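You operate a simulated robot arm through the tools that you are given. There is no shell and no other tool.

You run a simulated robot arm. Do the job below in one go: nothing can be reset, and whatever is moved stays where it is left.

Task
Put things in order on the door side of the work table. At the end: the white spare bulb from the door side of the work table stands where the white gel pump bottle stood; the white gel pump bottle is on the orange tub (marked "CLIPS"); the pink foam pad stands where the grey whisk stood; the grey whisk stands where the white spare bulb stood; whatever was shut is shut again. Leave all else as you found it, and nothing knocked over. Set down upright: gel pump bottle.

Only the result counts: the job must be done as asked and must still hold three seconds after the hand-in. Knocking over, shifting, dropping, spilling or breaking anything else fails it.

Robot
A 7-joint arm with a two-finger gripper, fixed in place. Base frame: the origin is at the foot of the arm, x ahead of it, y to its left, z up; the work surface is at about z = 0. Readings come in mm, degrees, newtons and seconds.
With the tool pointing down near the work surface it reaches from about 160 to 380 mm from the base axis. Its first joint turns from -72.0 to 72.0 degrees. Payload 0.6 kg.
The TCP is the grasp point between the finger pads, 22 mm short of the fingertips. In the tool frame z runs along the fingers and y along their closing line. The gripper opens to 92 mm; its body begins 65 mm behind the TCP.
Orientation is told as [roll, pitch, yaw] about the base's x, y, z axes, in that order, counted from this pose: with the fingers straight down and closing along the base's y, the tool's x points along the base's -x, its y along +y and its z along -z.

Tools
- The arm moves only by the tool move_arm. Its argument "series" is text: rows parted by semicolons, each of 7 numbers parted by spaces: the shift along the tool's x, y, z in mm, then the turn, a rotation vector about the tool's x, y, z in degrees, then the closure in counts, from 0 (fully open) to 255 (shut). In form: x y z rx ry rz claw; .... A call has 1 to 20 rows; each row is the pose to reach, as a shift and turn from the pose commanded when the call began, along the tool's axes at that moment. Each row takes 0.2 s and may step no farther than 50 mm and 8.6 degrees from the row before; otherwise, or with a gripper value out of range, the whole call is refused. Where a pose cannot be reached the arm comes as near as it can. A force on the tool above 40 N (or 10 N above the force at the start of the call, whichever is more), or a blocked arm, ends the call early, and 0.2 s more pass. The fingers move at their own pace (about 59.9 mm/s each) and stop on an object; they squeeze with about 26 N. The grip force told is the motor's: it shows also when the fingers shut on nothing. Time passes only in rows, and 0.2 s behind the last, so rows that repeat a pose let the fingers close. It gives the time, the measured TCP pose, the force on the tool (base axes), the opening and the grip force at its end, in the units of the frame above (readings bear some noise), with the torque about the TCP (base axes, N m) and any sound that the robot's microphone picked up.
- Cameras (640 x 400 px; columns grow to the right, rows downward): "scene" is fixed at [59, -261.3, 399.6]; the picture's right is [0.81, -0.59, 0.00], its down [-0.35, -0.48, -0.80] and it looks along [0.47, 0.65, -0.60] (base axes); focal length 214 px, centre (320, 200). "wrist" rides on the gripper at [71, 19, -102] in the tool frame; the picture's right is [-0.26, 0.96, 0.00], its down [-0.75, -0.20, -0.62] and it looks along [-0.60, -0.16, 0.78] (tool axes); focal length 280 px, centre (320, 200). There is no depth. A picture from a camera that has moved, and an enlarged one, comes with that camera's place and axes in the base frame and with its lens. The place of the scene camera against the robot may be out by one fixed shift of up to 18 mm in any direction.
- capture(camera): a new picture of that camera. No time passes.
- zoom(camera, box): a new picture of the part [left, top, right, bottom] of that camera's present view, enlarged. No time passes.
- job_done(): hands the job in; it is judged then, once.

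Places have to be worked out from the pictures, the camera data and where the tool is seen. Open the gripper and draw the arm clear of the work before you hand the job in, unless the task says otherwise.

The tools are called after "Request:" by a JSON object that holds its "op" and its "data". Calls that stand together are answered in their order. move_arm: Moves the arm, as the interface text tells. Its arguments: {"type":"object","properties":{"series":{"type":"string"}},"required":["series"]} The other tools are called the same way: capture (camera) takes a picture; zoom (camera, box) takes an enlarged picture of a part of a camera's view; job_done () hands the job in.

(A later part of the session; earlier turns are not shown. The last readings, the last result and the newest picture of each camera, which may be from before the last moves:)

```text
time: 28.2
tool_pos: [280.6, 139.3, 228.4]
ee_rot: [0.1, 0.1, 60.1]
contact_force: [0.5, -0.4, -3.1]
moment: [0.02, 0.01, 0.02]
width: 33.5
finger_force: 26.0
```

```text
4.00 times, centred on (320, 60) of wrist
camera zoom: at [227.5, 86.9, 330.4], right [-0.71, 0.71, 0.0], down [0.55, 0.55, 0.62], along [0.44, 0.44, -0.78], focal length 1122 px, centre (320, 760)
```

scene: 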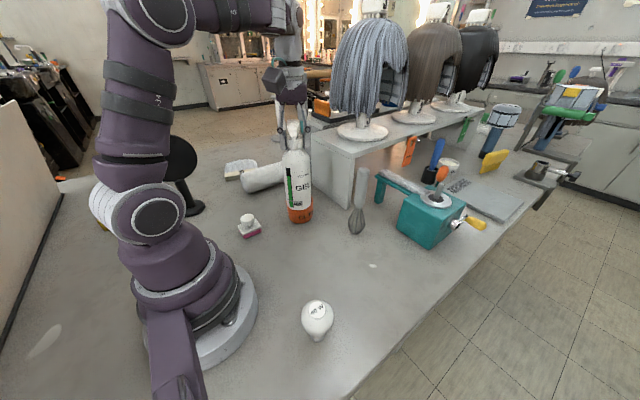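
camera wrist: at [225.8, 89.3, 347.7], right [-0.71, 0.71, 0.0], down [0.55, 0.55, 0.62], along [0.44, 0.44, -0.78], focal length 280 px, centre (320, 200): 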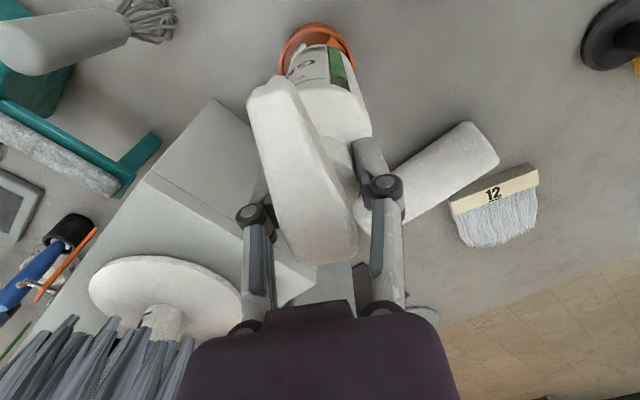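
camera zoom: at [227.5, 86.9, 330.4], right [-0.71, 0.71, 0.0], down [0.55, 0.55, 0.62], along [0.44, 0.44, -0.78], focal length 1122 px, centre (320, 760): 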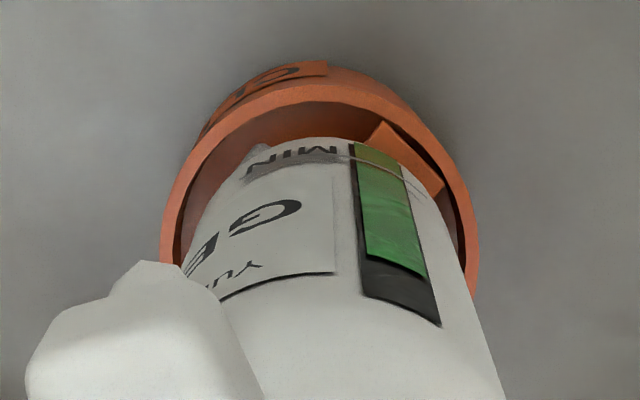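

Alignment is now within about 1 mm in both views. I lower slowly in 1 mm rows, watching for the support force.

Request:
{"op": "move_arm", "data": {"series": "0 0 1 0 0 0 255; 0 0 2 0 0 0 255; 0 0 3 0 0 0 255; 0 0 4 0 0 0 255; 0 0 5 0 0 0 255; 0 0 6 0 0 0 255; 0 0 7 0 0 0 255; 0 0 7 0 0 0 255"}}

```text
time: 30.0
tool_pos: [280.4, 139.0, 220.7]
ee_rot: [0.0, -0.2, 60.3]
contact_force: [0.4, 1.5, 34.0]
moment: [0.15, -0.05, 0.01]
width: 33.8
finger_force: 26.0
```

Support is reached at TCP z of about 221 with 34 N of push. I back up a little to relax the pressing force.

Request:
{"op": "move_arm", "data": {"series": "0 0 -0.5 0 0 0 255; 0 0 -0.5 0 0 0 255"}}

Request:
{"op": "zoom", "data": {"camera": "scene", "box": [275, 165, 335, 230]}}

Request:
{"op": "zoom", "data": {"camera": "wrist", "box": [260, 10, 380, 110]}}

```text
time: 30.6
tool_pos: [280.8, 138.9, 219.9]
ee_rot: [0.0, -0.1, 60.1]
contact_force: [1.5, 4.1, 24.8]
moment: [0.73, -0.31, -0.03]
width: 33.4
finger_force: 26.1
```

```text
6.15 times, centred on (305, 198) of scene
camera zoom: at [59.0, -261.4, 399.5], right [0.81, -0.59, 0.0], down [-0.35, -0.48, -0.8], along [0.47, 0.65, -0.6], focal length 1320 px, centre (412, 215)
```

zoom: 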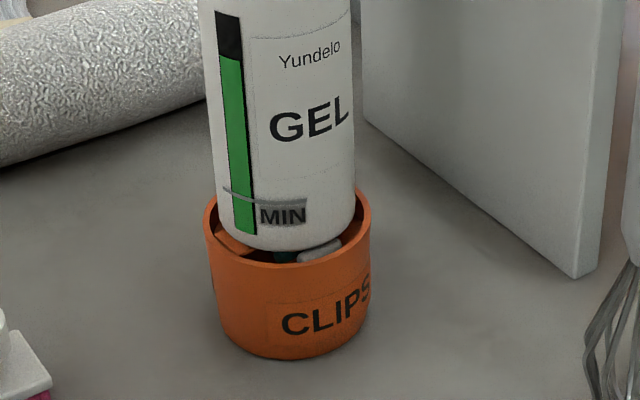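

```text
4.00 times, centred on (320, 60) of wrist
camera zoom: at [228.4, 86.7, 323.2], right [-0.71, 0.71, 0.0], down [0.55, 0.55, 0.63], along [0.44, 0.44, -0.78], focal length 1122 px, centre (320, 760)
```

zoom: 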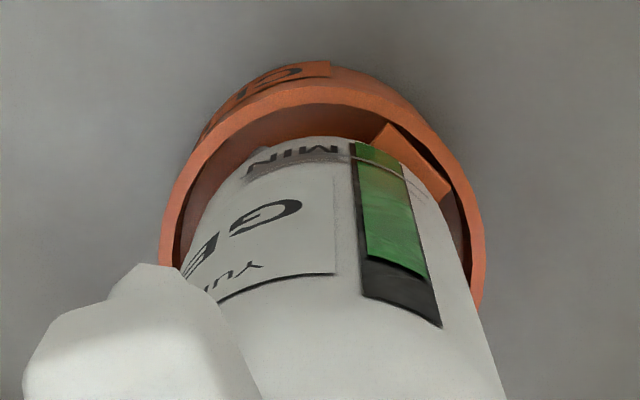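

Still 25 N and some side load, so I raise by a further 1 mm to unload before releasing.

Request:
{"op": "move_arm", "data": {"series": "0 0 -0.5 0 0 0 255; 0 0 -1 0 0 0 255; 0 0 -1 0 0 0 255; 0 0 -1 0 0 0 255"}}

```text
time: 31.6
tool_pos: [280.8, 138.8, 222.2]
ee_rot: [0.1, 0.1, 60.0]
contact_force: [-0.1, -0.5, -2.6]
moment: [0.0, -0.01, 0.03]
width: 33.5
finger_force: 26.8
```

The bottle hangs free again at 222.2. I lower by 0.4 mm at a time to just touch.

Request:
{"op": "move_arm", "data": {"series": "0 0 0.2 0 0 0 255; 0 0 0.4 0 0 0 255; 0 0 0.4 0 0 0 255; 0 0 0.4 0 0 0 255"}}

```text
time: 32.6
tool_pos: [278.8, 138.7, 220.8]
ee_rot: [0.1, 0.1, 60.1]
contact_force: [0.4, 0.2, -2.1]
moment: [-0.04, 0.01, -0.02]
width: 33.4
finger_force: 26.7
```

Request:
{"op": "move_arm", "data": {"series": "0 0 0.2 0 0 0 255; 0 0 0.4 0 0 0 255; 0 0 0.4 0 0 0 255; 0 0 0.4 0 0 0 255"}}

```text
time: 33.6
tool_pos: [278.5, 138.6, 220.8]
ee_rot: [0.1, 0.1, 60.1]
contact_force: [-0.4, -0.6, -3.2]
moment: [0.0, 0.02, 0.01]
width: 33.4
finger_force: 26.2
```

Request:
{"op": "move_arm", "data": {"series": "0 0 0.3 0 0 0 255; 0 0 0.6 0 0 0 255; 0 0 0.6 0 0 0 255; 0 0 0.6 0 0 0 255"}}

Request:
{"op": "zoom", "data": {"camera": "wrist", "box": [260, 10, 380, 110]}}

Request:
{"op": "zoom", "data": {"camera": "scene", "box": [275, 165, 335, 230]}}

```text
time: 34.6
tool_pos: [280.2, 139.0, 221.1]
ee_rot: [0.1, -0.1, 60.0]
contact_force: [-0.9, -0.9, 16.1]
moment: [-0.4, 0.22, 0.01]
width: 33.7
finger_force: 26.1
```

```text
4.00 times, centred on (320, 60) of wrist
camera zoom: at [227.7, 86.1, 323.4], right [-0.71, 0.71, 0.0], down [0.55, 0.55, 0.63], along [0.44, 0.44, -0.78], focal length 1122 px, centre (320, 760)
```

zoom: 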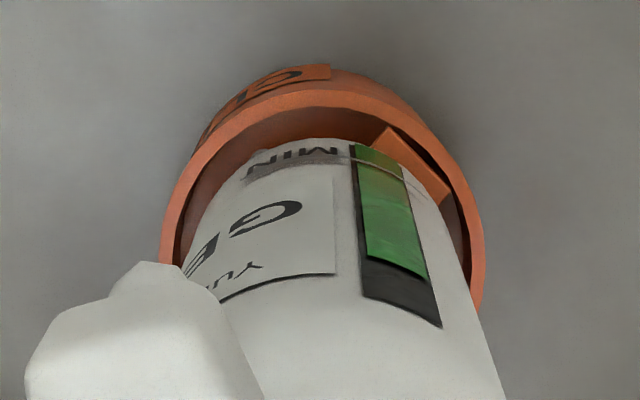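

```text
6.15 times, centred on (305, 198) of scene
camera zoom: at [59.0, -261.3, 399.6], right [0.81, -0.59, 0.0], down [-0.35, -0.48, -0.8], along [0.47, 0.65, -0.6], focal length 1320 px, centre (412, 215)
```

zoom: 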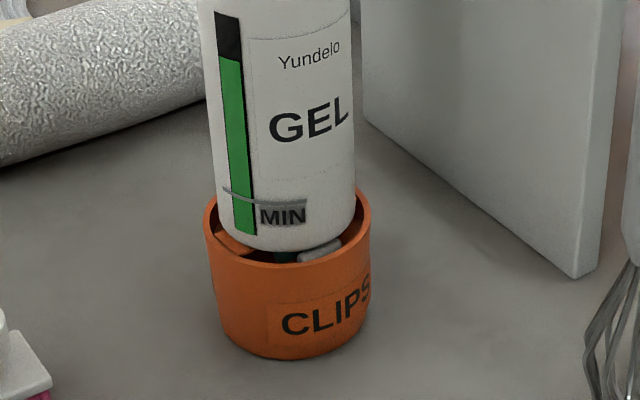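

The bottle now rests on the tub with moderate load and looks vertical and centred in both views. I unload slightly and open the fingers gradually.

Request:
{"op": "move_arm", "data": {"series": "0 0 -0.3 0 0 0 255; 0 0 -0.3 0 0 0 255; 0 0 -0.3 0 0 0 160; 0 0 -0.3 0 0 0 155; 0 0 -0.3 0 0 0 150; 0 0 -0.3 0 0 0 145; 0 0 -0.3 0 0 0 140; 0 0 -0.3 0 0 0 130; 0 0 -0.3 0 0 0 120; 0 0 -0.3 0 0 0 110"}}

Request:
{"op": "zoom", "data": {"camera": "scene", "box": [260, 110, 350, 235]}}

Request:
{"op": "capture", "data": {"camera": "wrist"}}

```text
time: 36.8
tool_pos: [280.7, 139.5, 220.0]
ee_rot: [0.1, -0.1, 60.1]
contact_force: [-0.3, 0.0, 0.1]
moment: [-0.05, 0.03, 0.0]
width: 52.2
finger_force: 0.2
```

```text
3.20 times, centred on (305, 172) of scene
camera zoom: at [59.0, -261.3, 399.6], right [0.81, -0.59, 0.0], down [-0.35, -0.48, -0.8], along [0.47, 0.65, -0.6], focal length 686 px, centre (368, 288)
```

zoom: 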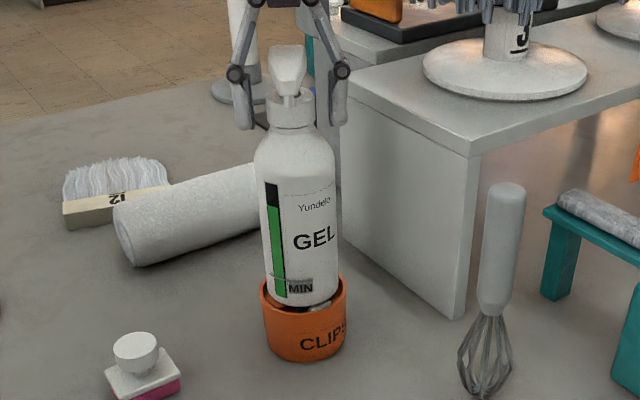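

```text
taken
camera wrist: at [227.8, 86.2, 323.0], right [-0.71, 0.71, 0.0], down [0.55, 0.55, 0.62], along [0.44, 0.44, -0.78], focal length 280 px, centre (320, 200)
```

wrist: 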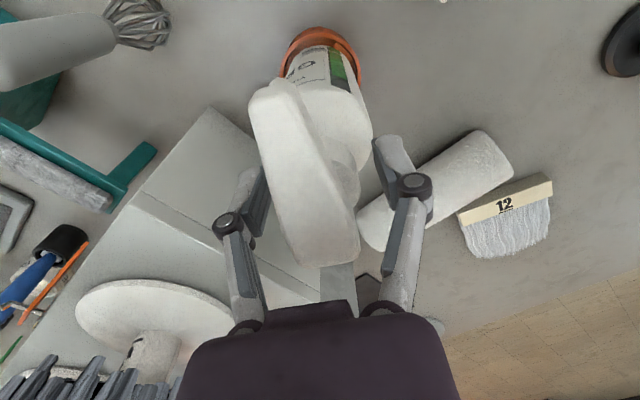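

Released; the bottle stands on the tub. I open fully, then rise straight up past the pump head and check it still stands upright.

Request:
{"op": "move_arm", "data": {"series": "0 0 0 0 0 0 80; 0 0 0 0 0 0 40; 0 0 0 0 0 0 0; 0 0 -4 0 0 0 0; 0 0 -10 0 0 0 0; 0 0 -18 0 0 0 0; 0 0 -26 0 0 0 0; 0 0 -34 0 0 0 0; 0 0 -42 0 0 0 0; 0 0 -50 0 0 0 0; 0 0 -58 0 0 0 0; 0 0 -62 0 0 0 0; 0 0 -62 0 0 0 0"}}

Request:
{"op": "zoom", "data": {"camera": "scene", "box": [260, 110, 350, 235]}}

Request:
{"op": "capture", "data": {"camera": "wrist"}}

```text
time: 39.4
tool_pos: [283.0, 140.8, 281.4]
ee_rot: [0.0, -0.6, 60.3]
contact_force: [13.6, -3.9, -17.6]
moment: [1.27, 0.71, 0.87]
width: 92.0
finger_force: 0.1
stopped in row 12: the force on the tool passed its limit at 73 N (the readings are from after the stop); the commanded pose is now the measured one
```

```text
3.20 times, centred on (305, 172) of scene
camera zoom: at [59.0, -261.3, 399.6], right [0.81, -0.59, 0.0], down [-0.35, -0.48, -0.8], along [0.47, 0.65, -0.6], focal length 686 px, centre (368, 288)
```

zoom: 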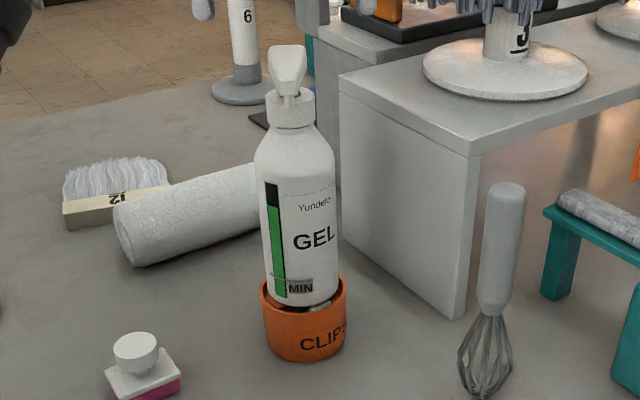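

```text
taken
camera wrist: at [228.8, 86.6, 383.3], right [-0.71, 0.71, 0.0], down [0.55, 0.55, 0.63], along [0.45, 0.45, -0.77], focal length 280 px, centre (320, 200)
```

wrist: 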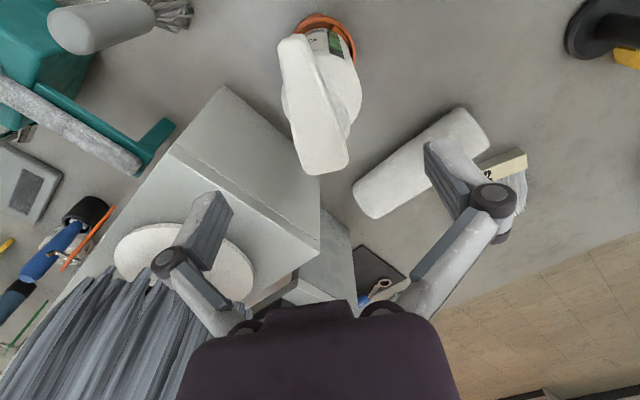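

The hand-camera again met the forearm at this height (force line points there); the bottle itself stands upright and untouched. I go back down to about z=251 with the fingers straddling the head, then slide out along the nozzle direction.

Request:
{"op": "move_arm", "data": {"series": "0 0 2 0 0.3 0 0; 0 0 6 0 0.6 0 0; 0 0 12 0 0.6 0 0; 0 0 20 0 0.6 0 0; 0 0 28 0 0.6 0 0; 0 0 30 0 0.6 0 0; 0 0 30 0 0.6 0 0"}}

Request:
{"op": "capture", "data": {"camera": "wrist"}}

```text
time: 41.0
tool_pos: [282.2, 140.4, 252.6]
ee_rot: [0.0, 0.1, 60.3]
contact_force: [-0.3, -0.3, -0.1]
moment: [0.0, -0.01, 0.01]
width: 91.8
finger_force: 0.1
```

```text
taken
camera wrist: at [229.7, 87.7, 354.4], right [-0.71, 0.71, 0.0], down [0.55, 0.55, 0.62], along [0.44, 0.44, -0.78], focal length 280 px, centre (320, 200)
```

wrist: 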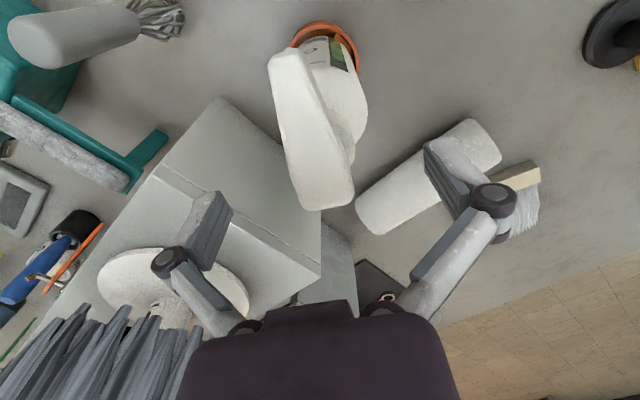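

Free again. I slide out along the nozzle direction (tool +x) at this height.

Request:
{"op": "move_arm", "data": {"series": "5 0 0 0 0 0 0; 14 0 0 0 0 0 0; 25 0 0 0 0 0 0; 36 0 0 0 0 0 0; 47 0 0 0 0 0 0; 58 0 0 0 0 0 0; 69 0 0 0 0 0 0; 80 0 0 0 0 0 0; 91 0 0 0 0 0 0; 102 0 0 0 0 0 0; 110 0 0 0 0 0 0; 110 0 0 0 0 0 0"}}

Request:
{"op": "capture", "data": {"camera": "wrist"}}

Request:
{"op": "capture", "data": {"camera": "scene"}}

```text
time: 43.6
tool_pos: [226.8, 45.5, 253.1]
ee_rot: [-0.1, 0.2, 60.2]
contact_force: [0.6, -0.4, 0.1]
moment: [0.0, 0.0, -0.04]
width: 91.9
finger_force: 0.0
```

```text
taken
camera wrist: at [174.8, -7.9, 354.7], right [-0.71, 0.71, 0.0], down [0.55, 0.55, 0.62], along [0.44, 0.44, -0.78], focal length 280 px, centre (320, 200)
```

wrist: 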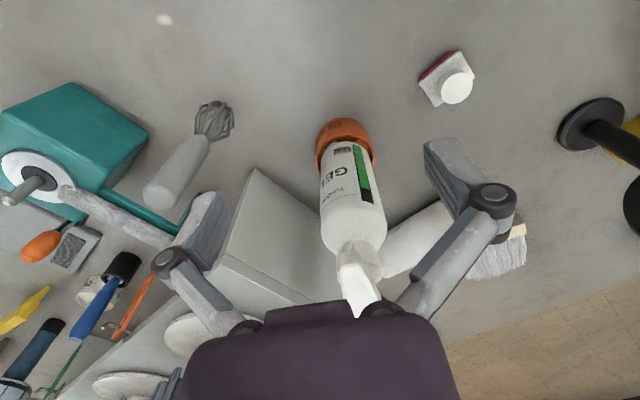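

```text
taken
```

scene: 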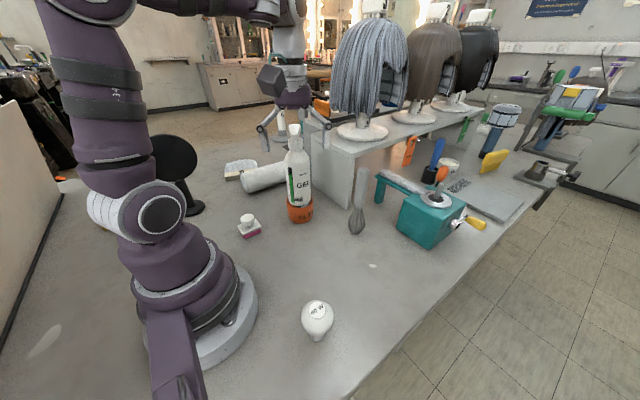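

The bottle stands upright on the tub. Next the bulb: I move over to (160,-100,220) to look down at it.

Request:
{"op": "move_arm", "data": {"series": "6 -1 1 0 0 0 0; 18 -2 3 0 0 0 0; 30 -3 6 0 0 0 0; 42 -4 9 0 0 0 0; 54 -5 12 0 0 0 0; 66 -6 15 0 0 0 0; 78 -7 18 0 0 0 0; 90 -8 21 0 0 0 0; 102 -9 24 0 0 0 0; 114 -10 26 0 0 0 0; 126 -11 28 0 0 0 0; 138 -12 30 0 0 0 0; 150 -13 32 0 0 0 0; 159 -14.6 33 0 0 0 0; 159 -14.6 33 0 0 0 0"}}

Request:
{"op": "capture", "data": {"camera": "wrist"}}

Request:
{"op": "capture", "data": {"camera": "scene"}}

```text
time: 46.8
tool_pos: [162.7, -100.4, 220.5]
ee_rot: [-0.1, 0.1, 60.2]
contact_force: [0.2, -1.2, -0.4]
moment: [0.01, 0.04, 0.01]
width: 91.9
finger_force: 0.0
```

```text
taken
camera wrist: at [108.6, -153.1, 321.7], right [-0.71, 0.71, 0.0], down [0.55, 0.55, 0.62], along [0.44, 0.44, -0.78], focal length 280 px, centre (320, 200)
```

wrist: 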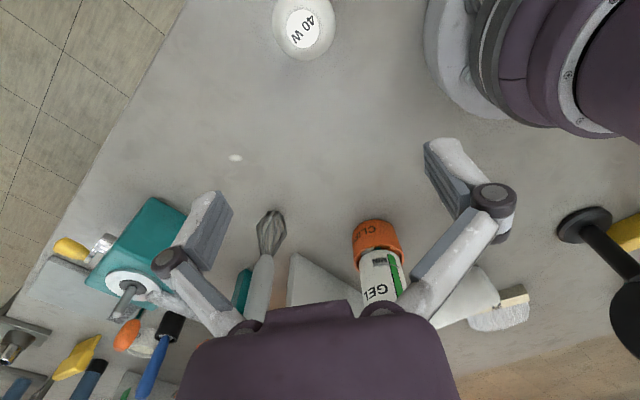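

```text
taken
```

scene: 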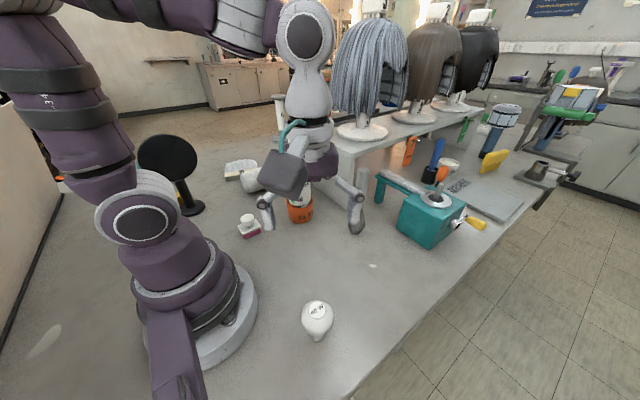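

The bulb's globe is at about (140,-140). I move above it at z≈185 for a closer look.

Request:
{"op": "move_arm", "data": {"series": "9 0 7 0 0 0 0; 18 0 14 0 0 0 0; 27 0 21 0 0 0 0; 36 0 28 0 0 0 0; 45 0 35 0 0 0 0; 45 0 35 0 0 0 0"}}

Request:
{"op": "capture", "data": {"camera": "wrist"}}

Request:
{"op": "zoom", "data": {"camera": "wrist", "box": [260, 60, 380, 170]}}

Request:
{"op": "zoom", "data": {"camera": "scene", "box": [260, 230, 380, 350]}}

```text
time: 48.2
tool_pos: [138.4, -140.0, 182.9]
ee_rot: [0.0, 0.1, 60.2]
contact_force: [0.1, 0.1, -0.2]
moment: [-0.01, 0.02, 0.01]
width: 92.2
finger_force: 0.0
```

```text
taken
camera wrist: at [85.9, -192.1, 286.5], right [-0.71, 0.71, 0.0], down [0.55, 0.55, 0.62], along [0.44, 0.44, -0.78], focal length 280 px, centre (320, 200)
```

wrist: 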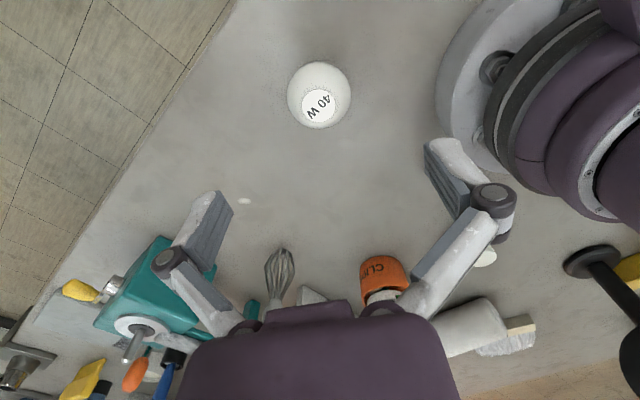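

```text
3.64 times, centred on (320, 115) of wrist
camera zoom: at [85.9, -192.1, 286.5], right [-0.71, 0.71, 0.0], down [0.55, 0.55, 0.62], along [0.44, 0.44, -0.78], focal length 1020 px, centre (320, 509)
```

zoom: 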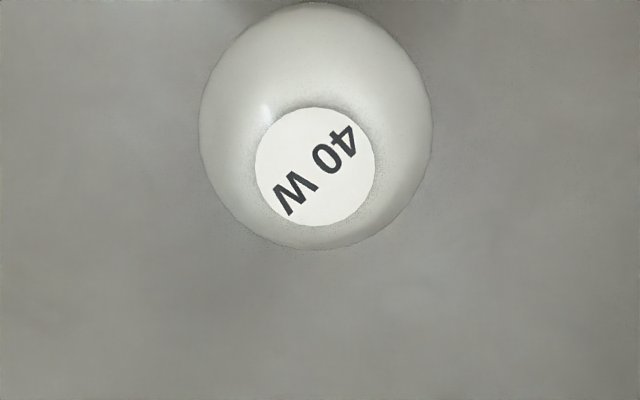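

```text
3.33 times, centred on (320, 290) of scene
camera zoom: at [59.0, -261.3, 399.6], right [0.81, -0.59, 0.0], down [-0.35, -0.48, -0.8], along [0.47, 0.65, -0.6], focal length 715 px, centre (320, -100)
```

zoom: 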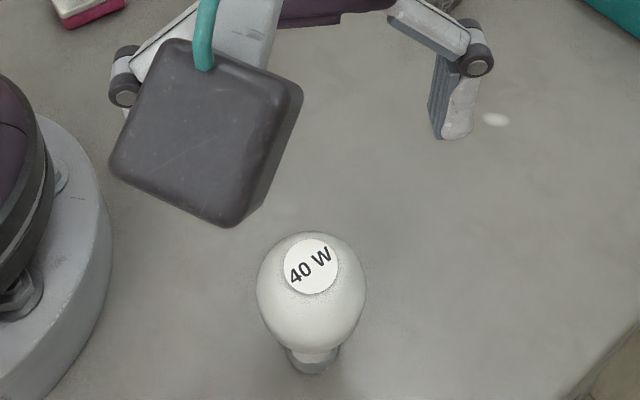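

The bulb's axis is about (138.3,-141.2), globe centre about z=62, radius 24.5, right under the hand. I descend with open fingers to z≈64.

Request:
{"op": "move_arm", "data": {"series": "0.5 -0.2 8 0 0 0 0; 1.1 -0.5 20 0 0 0 0; 1.1 -0.5 32 0 0 0 0; 1.1 -0.5 44 0 0 0 0; 1.1 -0.5 56 0 0 0 0; 1.1 -0.5 68 0 0 0 0; 1.1 -0.5 80 0 0 0 0; 1.1 -0.5 92 0 0 0 0; 1.1 -0.5 102 0 0 0 0; 1.1 -0.5 110 0 0 0 0; 1.1 -0.5 116 0 0 0 0; 1.1 -0.5 119 0 0 0 0; 1.1 -0.5 119 0 0 0 0"}}

Request:
{"op": "capture", "data": {"camera": "wrist"}}

Request:
{"op": "zoom", "data": {"camera": "scene", "box": [240, 220, 400, 370]}}

```text
time: 51.0
tool_pos: [138.4, -141.6, 65.7]
ee_rot: [0.0, 0.1, 60.2]
contact_force: [-0.3, -0.4, -0.4]
moment: [0.0, 0.04, -0.02]
width: 91.9
finger_force: 0.0
```

```text
taken
camera wrist: at [85.5, -193.6, 168.4], right [-0.71, 0.71, 0.0], down [0.55, 0.55, 0.62], along [0.44, 0.44, -0.78], focal length 280 px, centre (320, 200)
```

wrist: 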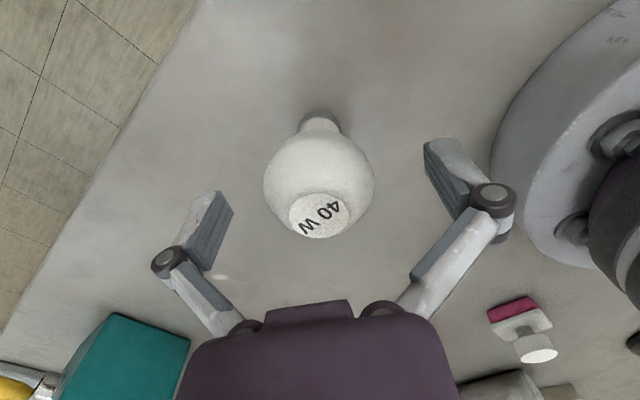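

```text
2.67 times, centred on (320, 295) of scene
camera zoom: at [59.0, -261.3, 399.6], right [0.81, -0.59, 0.0], down [-0.35, -0.48, -0.8], along [0.47, 0.65, -0.6], focal length 572 px, centre (320, -53)
```

zoom: 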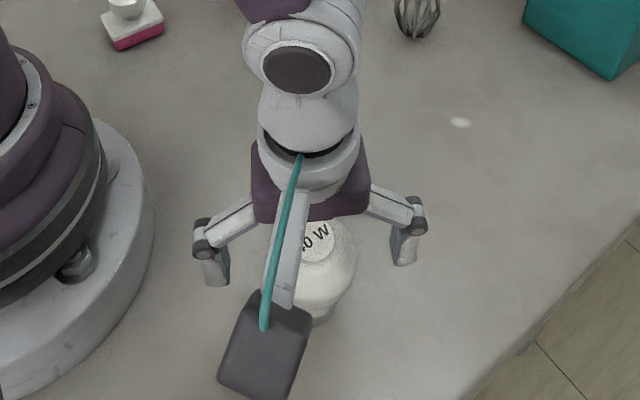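

The globe is centred between the pads. I close gently in steps, watching the grip force, since the bulb may be delicate.

Request:
{"op": "move_arm", "data": {"series": "0 0 0 0 0 0 50; 0 0 0 0 0 0 80; 0 0 0 0 0 0 100; 0 0 0 0 0 0 112; 0 0 0 0 0 0 120; 0 0 0 0 0 0 125; 0 0 0 0 0 0 125; 0 0 0 0 0 0 125"}}

```text
time: 52.8
tool_pos: [138.6, -141.5, 66.2]
ee_rot: [0.0, 0.1, 60.2]
contact_force: [-0.4, 0.0, 10.5]
moment: [0.04, -0.05, -0.02]
width: 49.5
finger_force: 25.9
```

The bulb is held (49.5 mm). I lift it a little and check.

Request:
{"op": "move_arm", "data": {"series": "0 0 -1 0 0 0 125; 0 0 -3 0 0 0 125; 0 0 -6 0 0 0 125; 0 0 -10 0 0 0 125; 0 0 -16 0 0 0 125; 0 0 -24 0 0 0 125; 0 0 -32 0 0 0 125; 0 0 -40 0 0 0 125; 0 0 -40 0 0 0 125"}}

Request:
{"op": "zoom", "data": {"camera": "scene", "box": [240, 200, 400, 350]}}

Request:
{"op": "capture", "data": {"camera": "wrist"}}

```text
time: 54.8
tool_pos: [137.8, -141.5, 105.7]
ee_rot: [-0.2, 0.0, 60.2]
contact_force: [0.0, 0.0, 0.4]
moment: [-0.01, -0.03, 0.0]
width: 49.1
finger_force: 26.4
```

```text
2.67 times, centred on (320, 275) of scene
camera zoom: at [59.0, -261.3, 399.6], right [0.81, -0.59, 0.0], down [-0.35, -0.48, -0.8], along [0.47, 0.65, -0.6], focal length 572 px, centre (320, 0)
```

zoom: 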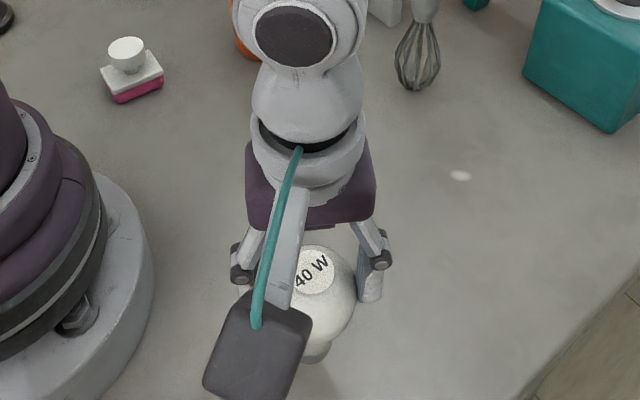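

```text
taken
camera wrist: at [85.4, -194.1, 207.6], right [-0.71, 0.71, 0.0], down [0.55, 0.55, 0.62], along [0.44, 0.44, -0.78], focal length 280 px, centre (320, 200)
```

wrist: 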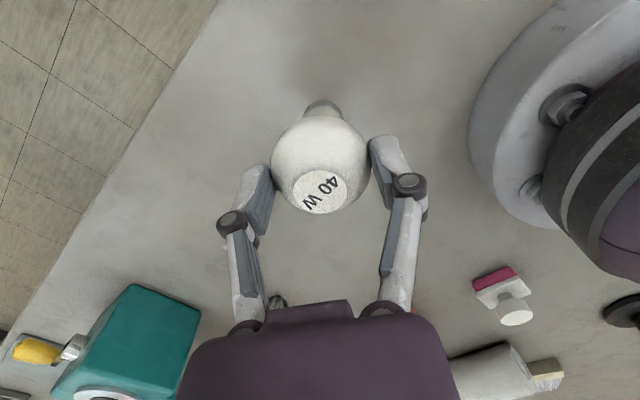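

The bulb seems to sit lower between the fingers than before (near the tips). I check with a hold and a close zoom whether it is slipping.

Request:
{"op": "move_arm", "data": {"series": "0 0 0 0 0 0 125; 0 0 0 0 0 0 125"}}

Request:
{"op": "zoom", "data": {"camera": "wrist", "box": [210, 80, 430, 240]}}

```text
time: 55.4
tool_pos: [138.3, -141.6, 104.9]
ee_rot: [0.0, 0.0, 60.2]
contact_force: [0.4, -0.5, -0.6]
moment: [-0.01, 0.04, 0.02]
width: 49.1
finger_force: 26.1
```

```text
2.50 times, centred on (320, 160) of wrist
camera zoom: at [85.4, -194.0, 207.5], right [-0.71, 0.71, 0.0], down [0.55, 0.55, 0.62], along [0.44, 0.44, -0.78], focal length 701 px, centre (320, 300)
```

zoom: 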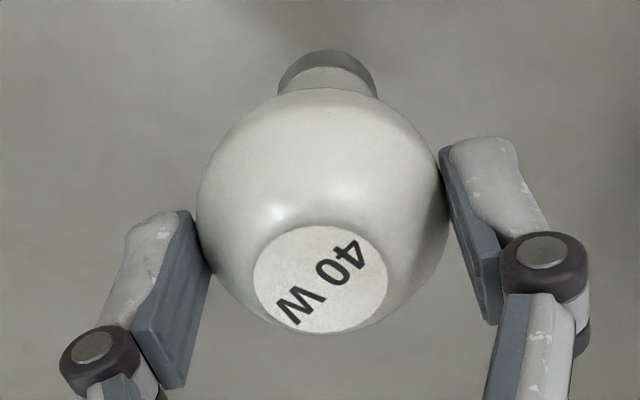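

The globe is held by the last millimetres of the pads. I hold again and compare to see whether it creeps.

Request:
{"op": "move_arm", "data": {"series": "0 0 0 0 0 0 125; 0 0 0 0 0 0 125; 0 0 0 0 0 0 125"}}

Request:
{"op": "zoom", "data": {"camera": "wrist", "box": [210, 80, 430, 240]}}

```text
time: 56.2
tool_pos: [138.0, -143.0, 104.9]
ee_rot: [-0.1, 0.1, 60.2]
contact_force: [0.2, -0.7, -0.9]
moment: [0.0, -0.01, 0.03]
width: 48.7
finger_force: 26.1
```

```text
2.50 times, centred on (320, 160) of wrist
camera zoom: at [85.4, -194.0, 207.5], right [-0.71, 0.71, 0.0], down [0.55, 0.55, 0.62], along [0.44, 0.44, -0.78], focal length 701 px, centre (320, 300)
```

zoom: 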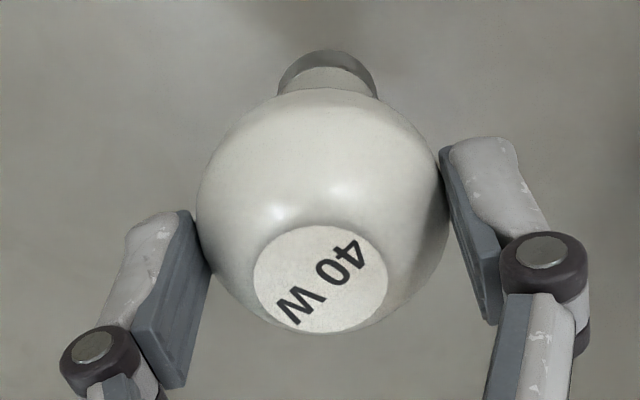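

No creep, but the grip is only at the pad ends. Since the bulb is still upright above its own spot, I set it back down gently and re-grasp deeper with a firmer closure.

Request:
{"op": "move_arm", "data": {"series": "0 0 5 0 0 0 125; 0 0 10 0 0 0 125; 0 0 14 0 0 0 125; 0 0 17 0 0 0 125; 0 0 18 0 0 0 125; 0 0 18 0 0 0 125"}}

Request:
{"op": "zoom", "data": {"camera": "wrist", "box": [210, 80, 430, 240]}}

Request:
{"op": "zoom", "data": {"camera": "scene", "box": [260, 240, 380, 360]}}

```text
time: 57.6
tool_pos: [138.4, -140.6, 86.8]
ee_rot: [0.0, 0.1, 60.3]
contact_force: [-0.9, -0.3, -0.3]
moment: [0.01, 0.01, 0.0]
width: 49.4
finger_force: 25.6
```

```text
2.50 times, centred on (320, 160) of wrist
camera zoom: at [85.5, -193.5, 189.5], right [-0.71, 0.71, 0.0], down [0.55, 0.55, 0.62], along [0.44, 0.44, -0.78], focal length 701 px, centre (320, 300)
```

zoom: 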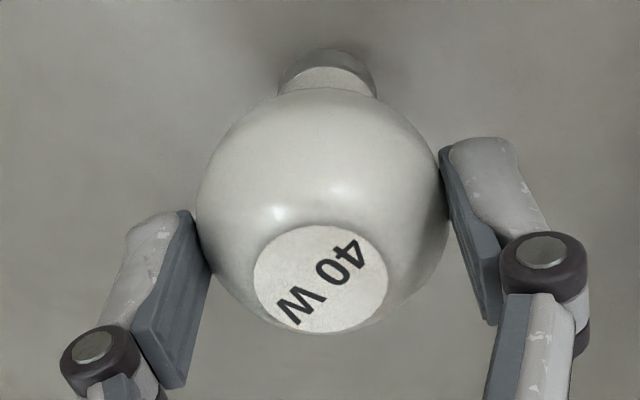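

```text
3.33 times, centred on (320, 300) of scene
camera zoom: at [59.0, -261.3, 399.6], right [0.81, -0.59, 0.0], down [-0.35, -0.48, -0.8], along [0.47, 0.65, -0.6], focal length 715 px, centre (320, -133)
```

zoom: 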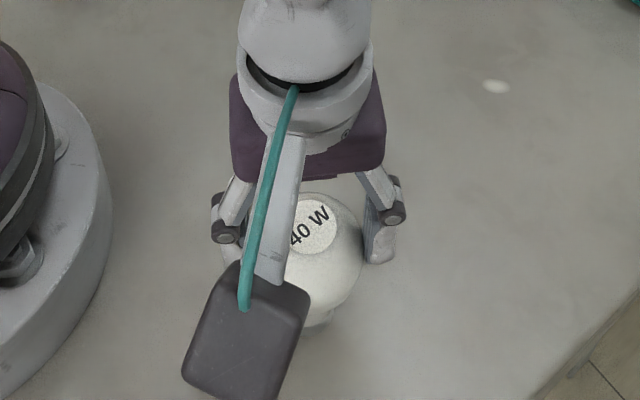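

Still no contact; I continue lowering in half-millimetre steps.

Request:
{"op": "move_arm", "data": {"series": "0 0 0.5 0 0 0 125; 0 0 1 0 0 0 125; 0 0 1.5 0 0 0 125; 0 0 2 0 0 0 125; 0 0 2 0 0 0 125"}}

```text
time: 58.8
tool_pos: [138.1, -141.9, 84.4]
ee_rot: [-0.2, 0.1, 60.2]
contact_force: [-0.5, -0.1, -0.1]
moment: [0.02, -0.01, -0.03]
width: 47.8
finger_force: 0.5
```

The finger force dropped to 0.5 N at 47.8 mm: the globe may have slid out of the pads. I look.

Request:
{"op": "capture", "data": {"camera": "wrist"}}

Request:
{"op": "zoom", "data": {"camera": "scene", "box": [260, 240, 380, 360]}}

```text
taken
camera wrist: at [85.3, -193.3, 187.6], right [-0.71, 0.71, 0.0], down [0.55, 0.55, 0.62], along [0.44, 0.44, -0.78], focal length 280 px, centre (320, 200)
```

wrist: 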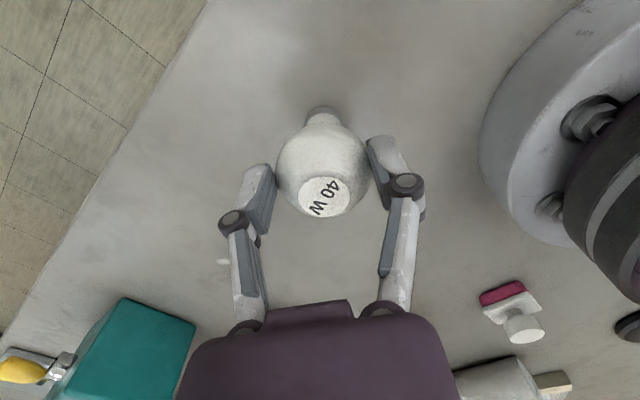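

```text
3.33 times, centred on (320, 300) of scene
camera zoom: at [59.0, -261.3, 399.6], right [0.81, -0.59, 0.0], down [-0.35, -0.48, -0.8], along [0.47, 0.65, -0.6], focal length 715 px, centre (320, -133)
```

zoom: 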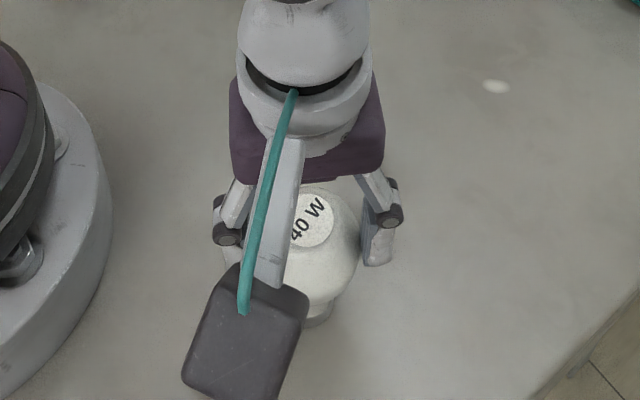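

The bulb has settled on the table, standing upright at its place. I open the fingers and look closely.

Request:
{"op": "move_arm", "data": {"series": "0 0 0 0 0 0 110; 0 0 0 0 0 0 95; 0 0 0 0 0 0 70; 0 0 0 0 0 0 40; 0 0 0 0 0 0 0; 0 0 0 0 0 0 0"}}

Request:
{"op": "zoom", "data": {"camera": "wrist", "box": [230, 80, 410, 230]}}

Request:
{"op": "zoom", "data": {"camera": "scene", "box": [260, 240, 380, 360]}}

```text
time: 60.2
tool_pos: [139.1, -140.3, 85.5]
ee_rot: [-0.1, 0.1, 60.1]
contact_force: [-0.6, -0.1, 0.4]
moment: [-0.02, 0.01, 0.02]
width: 91.8
finger_force: 0.1
```

```text
2.67 times, centred on (320, 155) of wrist
camera zoom: at [85.3, -193.3, 187.7], right [-0.71, 0.71, 0.0], down [0.55, 0.55, 0.62], along [0.44, 0.44, -0.78], focal length 748 px, centre (320, 320)
```

zoom: 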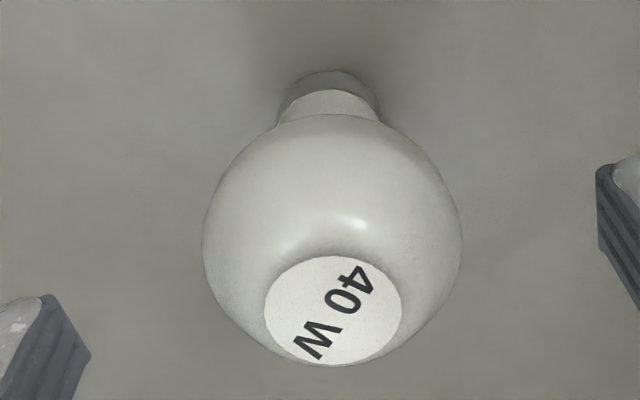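

```text
3.33 times, centred on (320, 300) of scene
camera zoom: at [59.0, -261.3, 399.6], right [0.81, -0.59, 0.0], down [-0.35, -0.48, -0.8], along [0.47, 0.65, -0.6], focal length 715 px, centre (320, -133)
```

zoom: 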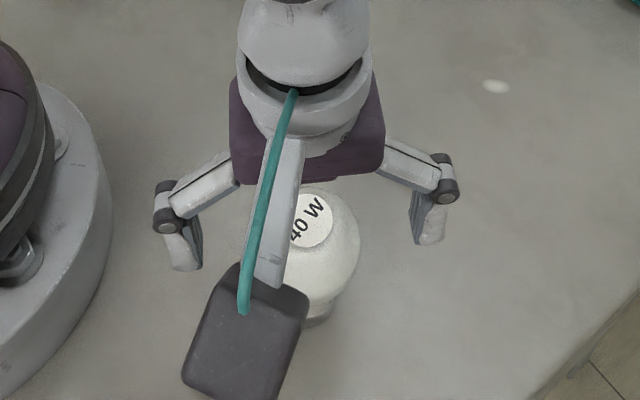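

The bulb stands upright but about 6 mm further along the look direction than the TCP. I recentre on it and go down to z≈60, then look again before closing.

Request:
{"op": "move_arm", "data": {"series": "-3.5 0.3 0 0 0 0 0; -6.8 0.5 0 0 0 0 0; -6.8 0.5 8 0 0 0 0; -6.8 0.5 16 0 0 0 0; -6.8 0.5 22 0 0 0 0; -6.8 0.5 25 0 0 0 0; -6.8 0.5 25 0 0 0 0"}}

Request:
{"op": "zoom", "data": {"camera": "wrist", "box": [200, 90, 440, 240]}}

```text
time: 61.8
tool_pos: [140.4, -135.1, 60.9]
ee_rot: [-0.1, 0.2, 60.0]
contact_force: [0.1, 0.6, 0.2]
moment: [0.01, 0.0, -0.01]
width: 92.3
finger_force: 0.1
```

```text
2.67 times, centred on (320, 165) of wrist
camera zoom: at [89.0, -187.8, 162.6], right [-0.71, 0.71, 0.0], down [0.55, 0.55, 0.62], along [0.44, 0.44, -0.78], focal length 748 px, centre (320, 293)
```

zoom: 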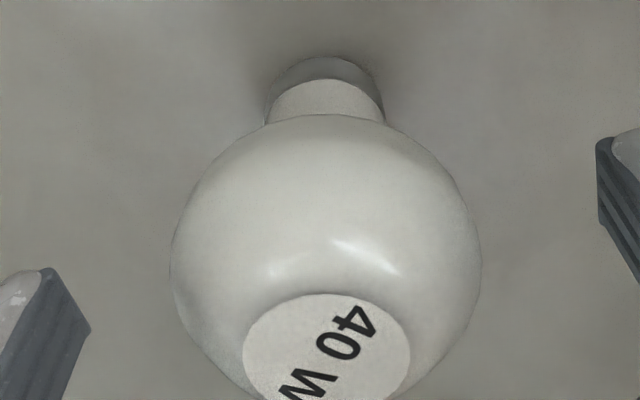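

Now the globe is well centred between the pads at TCP height. I close fully this time.

Request:
{"op": "move_arm", "data": {"series": "0 0.5 0 0 0 0 60; 0 1 0 0 0 0 90; 0 1 0 0 0 0 110; 0 1 0 0 0 0 130; 0 1 0 0 0 0 180; 0 1 0 0 0 0 255; 0 1 0 0 0 0 255; 0 1 0 0 0 0 255"}}

Request:
{"op": "zoom", "data": {"camera": "wrist", "box": [200, 90, 440, 240]}}

```text
time: 63.6
tool_pos: [140.6, -135.1, 60.6]
ee_rot: [0.0, 0.2, 60.1]
contact_force: [0.9, 0.8, 11.0]
moment: [0.03, 0.0, -0.01]
width: 46.0
finger_force: 26.3
```

```text
2.67 times, centred on (320, 165) of wrist
camera zoom: at [87.9, -187.4, 163.1], right [-0.71, 0.71, 0.0], down [0.55, 0.55, 0.62], along [0.44, 0.44, -0.78], focal length 748 px, centre (320, 293)
```

zoom: 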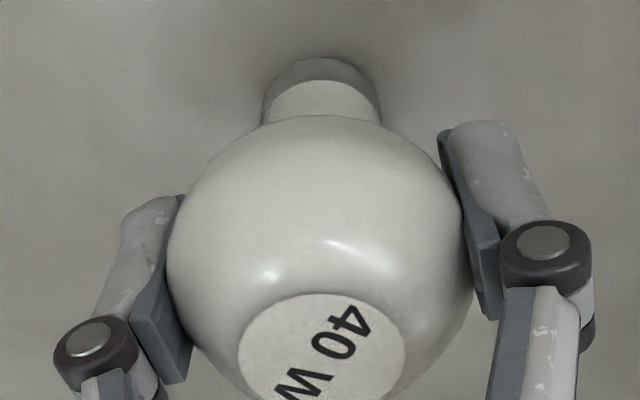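

Gripped at 46 mm with 26 N. I lift only a few millimetres and check whether the bulb follows without slipping.

Request:
{"op": "move_arm", "data": {"series": "0 0 -1 0 0 0 255; 0 0 -2 0 0 0 255; 0 0 -3 0 0 0 255; 0 0 -4 0 0 0 255; 0 0 -5 0 0 0 255; 0 0 -6 0 0 0 255; 0 0 -6 0 0 0 255"}}

Request:
{"op": "zoom", "data": {"camera": "wrist", "box": [200, 90, 440, 240]}}

Request:
{"op": "zoom", "data": {"camera": "scene", "box": [260, 240, 380, 360]}}

```text
time: 65.2
tool_pos: [140.0, -135.5, 66.3]
ee_rot: [-0.1, 0.2, 60.2]
contact_force: [-0.2, -0.5, -0.5]
moment: [0.01, -0.02, -0.01]
width: 45.6
finger_force: 25.7
```

```text
2.67 times, centred on (320, 165) of wrist
camera zoom: at [87.5, -187.0, 169.1], right [-0.71, 0.71, 0.0], down [0.55, 0.55, 0.62], along [0.44, 0.44, -0.78], focal length 748 px, centre (320, 293)
```

zoom: 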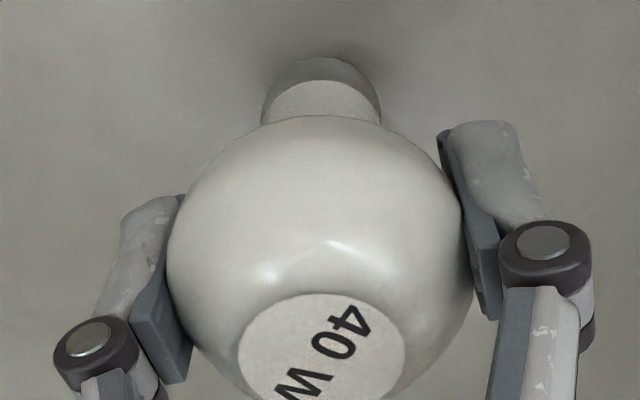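

```text
3.33 times, centred on (320, 300) of scene
camera zoom: at [59.0, -261.3, 399.6], right [0.81, -0.59, 0.0], down [-0.35, -0.48, -0.8], along [0.47, 0.65, -0.6], focal length 715 px, centre (320, -133)
```

zoom: 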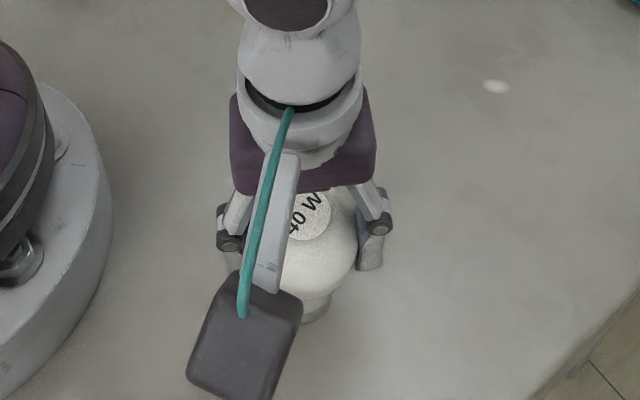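

The bulb follows perfectly without slip. I lift 40 mm and carry it to above the bottle's old spot, TCP (298.5,-102).

Request:
{"op": "move_arm", "data": {"series": "0 0 -8 0 0 0 255; 0 0 -18 0 0 0 255; 0 0 -28 0 0 0 255; -4 -4 -36 0 0 0 255; -11 -12 -40 0 0 0 255; -19 -21 -40 0 0 0 255; -27 -30 -40 0 0 0 255; -35 -39 -40 0 0 0 255; -43 -48 -40 0 0 0 255; -51 -57 -40 0 0 0 255; -59 -66 -40 0 0 0 255; -67 -75 -40 0 0 0 255; -75 -84 -40 0 0 0 255; -83 -93 -40 0 0 0 255; -91 -102 -40 0 0 0 255; -98 -110 -40 0 0 0 255; -104 -116 -40 0 0 0 255; -108 -120.7 -40 0 0 0 255; -108 -120.7 -40 0 0 0 255"}}

Request:
{"op": "capture", "data": {"camera": "wrist"}}

Request:
{"op": "capture", "data": {"camera": "scene"}}

```text
time: 69.2
tool_pos: [298.3, -99.5, 105.3]
ee_rot: [0.0, 0.1, 60.2]
contact_force: [-0.3, -1.0, -0.6]
moment: [0.01, 0.0, 0.03]
width: 45.8
finger_force: 25.7
```

```text
taken
camera wrist: at [246.2, -152.4, 208.3], right [-0.71, 0.71, 0.0], down [0.55, 0.55, 0.62], along [0.44, 0.44, -0.78], focal length 280 px, centre (320, 200)
```

wrist: 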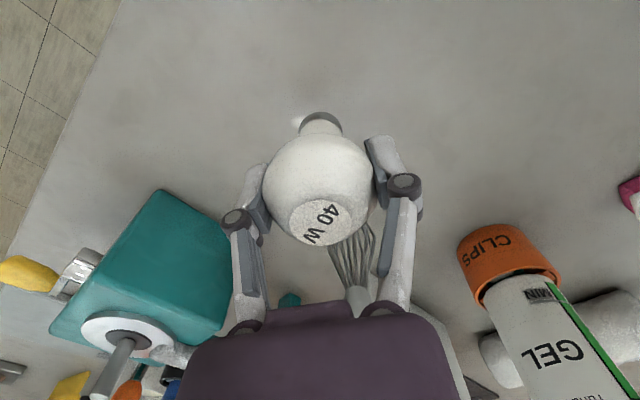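

```text
taken
```

scene: 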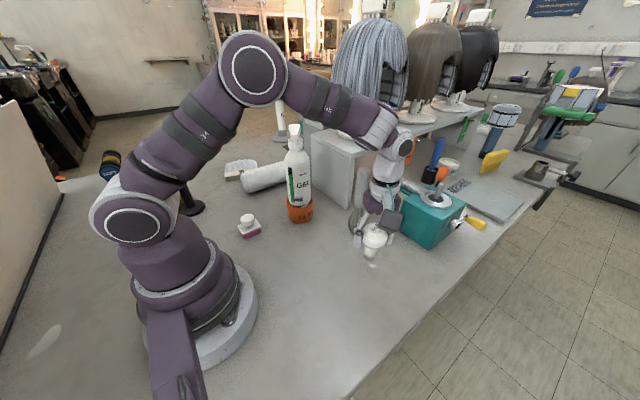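

The bulb hangs unchanged, about 2 mm off in y. I correct and lower to about 3 mm above the table.

Request:
{"op": "move_arm", "data": {"series": "1 -0.5 2 0 0 0 255; 1.9 -1.1 8 0 0 0 255; 1.9 -1.1 16 0 0 0 255; 1.9 -1.1 24 0 0 0 255; 1.9 -1.1 31 0 0 0 255; 1.9 -1.1 36 0 0 0 255; 1.9 -1.1 40 0 0 0 255; 1.9 -1.1 42 0 0 0 255; 1.9 -1.1 42 0 0 0 255; 1.9 -1.1 42 0 0 0 255"}}

Request:
{"op": "zoom", "data": {"camera": "scene", "box": [320, 200, 440, 290]}}

Request:
{"op": "zoom", "data": {"camera": "wrist", "box": [200, 90, 440, 240]}}

```text
time: 71.4
tool_pos: [300.2, -101.4, 64.2]
ee_rot: [-0.1, 0.0, 60.2]
contact_force: [0.4, 0.1, -0.7]
moment: [-0.01, 0.01, 0.03]
width: 45.6
finger_force: 26.1
```

```text
4.44 times, centred on (380, 245) of scene
camera zoom: at [59.0, -261.3, 399.6], right [0.81, -0.59, 0.0], down [-0.35, -0.48, -0.8], along [0.47, 0.65, -0.6], focal length 953 px, centre (53, 0)
```

zoom: 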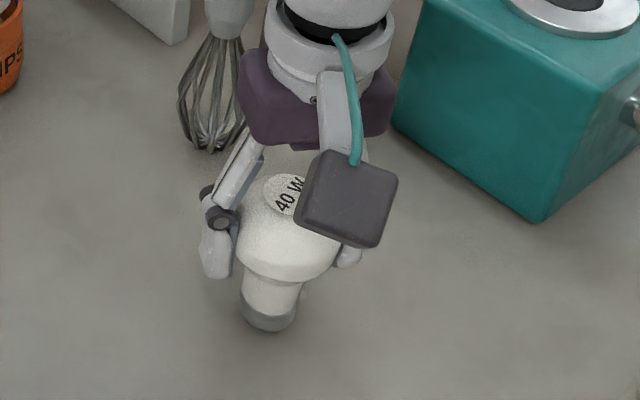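

```text
2.67 times, centred on (320, 165) of wrist
camera zoom: at [246.6, -155.3, 166.4], right [-0.71, 0.71, 0.0], down [0.55, 0.55, 0.62], along [0.44, 0.44, -0.78], focal length 748 px, centre (320, 293)
```

zoom: 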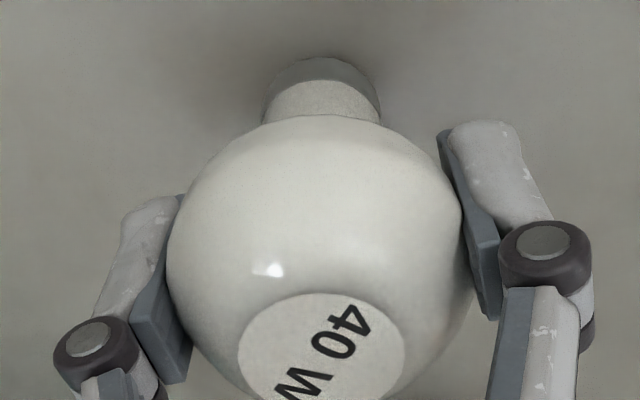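

The bulb is about 2–3 mm to one side of the bottle's old centre in the scene view. I shift 2 mm back and lower in small steps to touch.

Request:
{"op": "move_arm", "data": {"series": "-0.1 1 0 0 0 0 255; -0.2 2 0 0 0 0 255; -0.2 2 1 0 0 0 255; -0.2 2 1.5 0 0 0 255; -0.2 2 2 0 0 0 255; -0.2 2 2.5 0 0 0 255; -0.2 2 2.5 0 0 0 255; -0.2 2 2.5 0 0 0 255"}}

```text
time: 73.2
tool_pos: [297.0, -102.3, 61.7]
ee_rot: [0.0, 0.1, 60.1]
contact_force: [-0.2, 0.3, -0.4]
moment: [0.03, -0.02, 0.01]
width: 45.9
finger_force: 26.5
```

Request:
{"op": "move_arm", "data": {"series": "0 0 0.3 0 0 0 255; 0 0 0.6 0 0 0 255; 0 0 0.6 0 0 0 255; 0 0 0.6 0 0 0 255"}}

```text
time: 74.2
tool_pos: [298.2, -100.6, 60.5]
ee_rot: [-0.1, 0.1, 60.2]
contact_force: [0.1, 0.7, -0.9]
moment: [-0.01, 0.01, 0.03]
width: 45.9
finger_force: 26.4
```

Still hanging freely; I continue down in small steps.

Request:
{"op": "move_arm", "data": {"series": "0 0 0.3 0 0 0 255; 0 0 0.6 0 0 0 255; 0 0 0.6 0 0 0 255; 0 0 0.6 0 0 0 255"}}

Request:
{"op": "zoom", "data": {"camera": "scene", "box": [330, 230, 420, 290]}}

```text
time: 75.2
tool_pos: [297.9, -100.8, 60.7]
ee_rot: [-0.1, 0.1, 60.2]
contact_force: [-0.8, 2.9, 13.6]
moment: [0.15, 0.04, 0.0]
width: 45.8
finger_force: 26.4
```

```text
6.67 times, centred on (375, 260) of scene
camera zoom: at [59.0, -261.3, 399.6], right [0.81, -0.59, 0.0], down [-0.35, -0.48, -0.8], along [0.47, 0.65, -0.6], focal length 1430 px, centre (-47, -200)
```

zoom: 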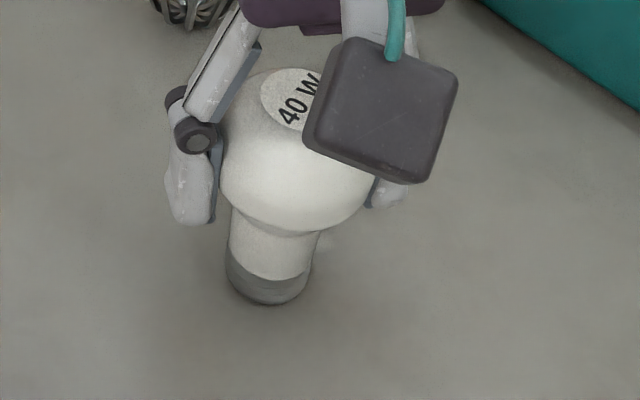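

Touch-down at about 13 N; the bulb stands upright on the spot. I unload slightly and open the fingers gradually.

Request:
{"op": "move_arm", "data": {"series": "0 0 -0.2 0 0 0 255; 0 0 -0.3 0 0 0 255; 0 0 -0.3 0 0 0 140; 0 0 -0.3 0 0 0 130; 0 0 -0.3 0 0 0 125; 0 0 -0.3 0 0 0 120; 0 0 -0.3 0 0 0 115; 0 0 -0.3 0 0 0 108; 0 0 -0.3 0 0 0 100; 0 0 -0.3 0 0 0 85; 0 0 -0.3 0 0 0 60; 0 0 -0.3 0 0 0 30; 0 0 -0.3 0 0 0 0; 0 0 -0.3 0 0 0 0"}}

Request:
{"op": "zoom", "data": {"camera": "scene", "box": [330, 210, 420, 290]}}

Request:
{"op": "zoom", "data": {"camera": "wrist", "box": [200, 90, 440, 240]}}

```text
time: 78.2
tool_pos: [297.6, -101.9, 60.6]
ee_rot: [-0.1, 0.2, 60.2]
contact_force: [-1.3, 0.1, -0.4]
moment: [0.0, -0.01, 0.02]
width: 92.1
finger_force: 0.1
```

```text
5.00 times, centred on (375, 250) of scene
camera zoom: at [59.0, -261.3, 399.6], right [0.81, -0.59, 0.0], down [-0.35, -0.48, -0.8], along [0.47, 0.65, -0.6], focal length 1072 px, centre (45, -50)
```

zoom: 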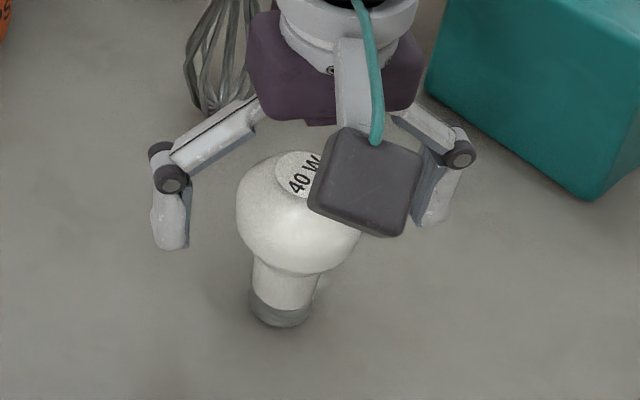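

```text
2.67 times, centred on (320, 165) of wrist
camera zoom: at [245.1, -154.3, 163.1], right [-0.71, 0.71, 0.0], down [0.55, 0.55, 0.62], along [0.44, 0.44, -0.78], focal length 748 px, centre (320, 293)
```

zoom: 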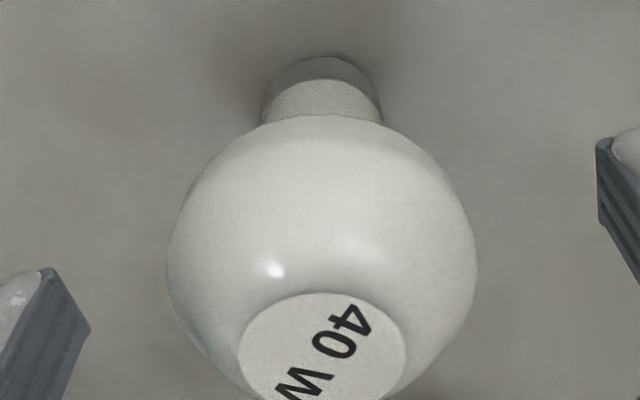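

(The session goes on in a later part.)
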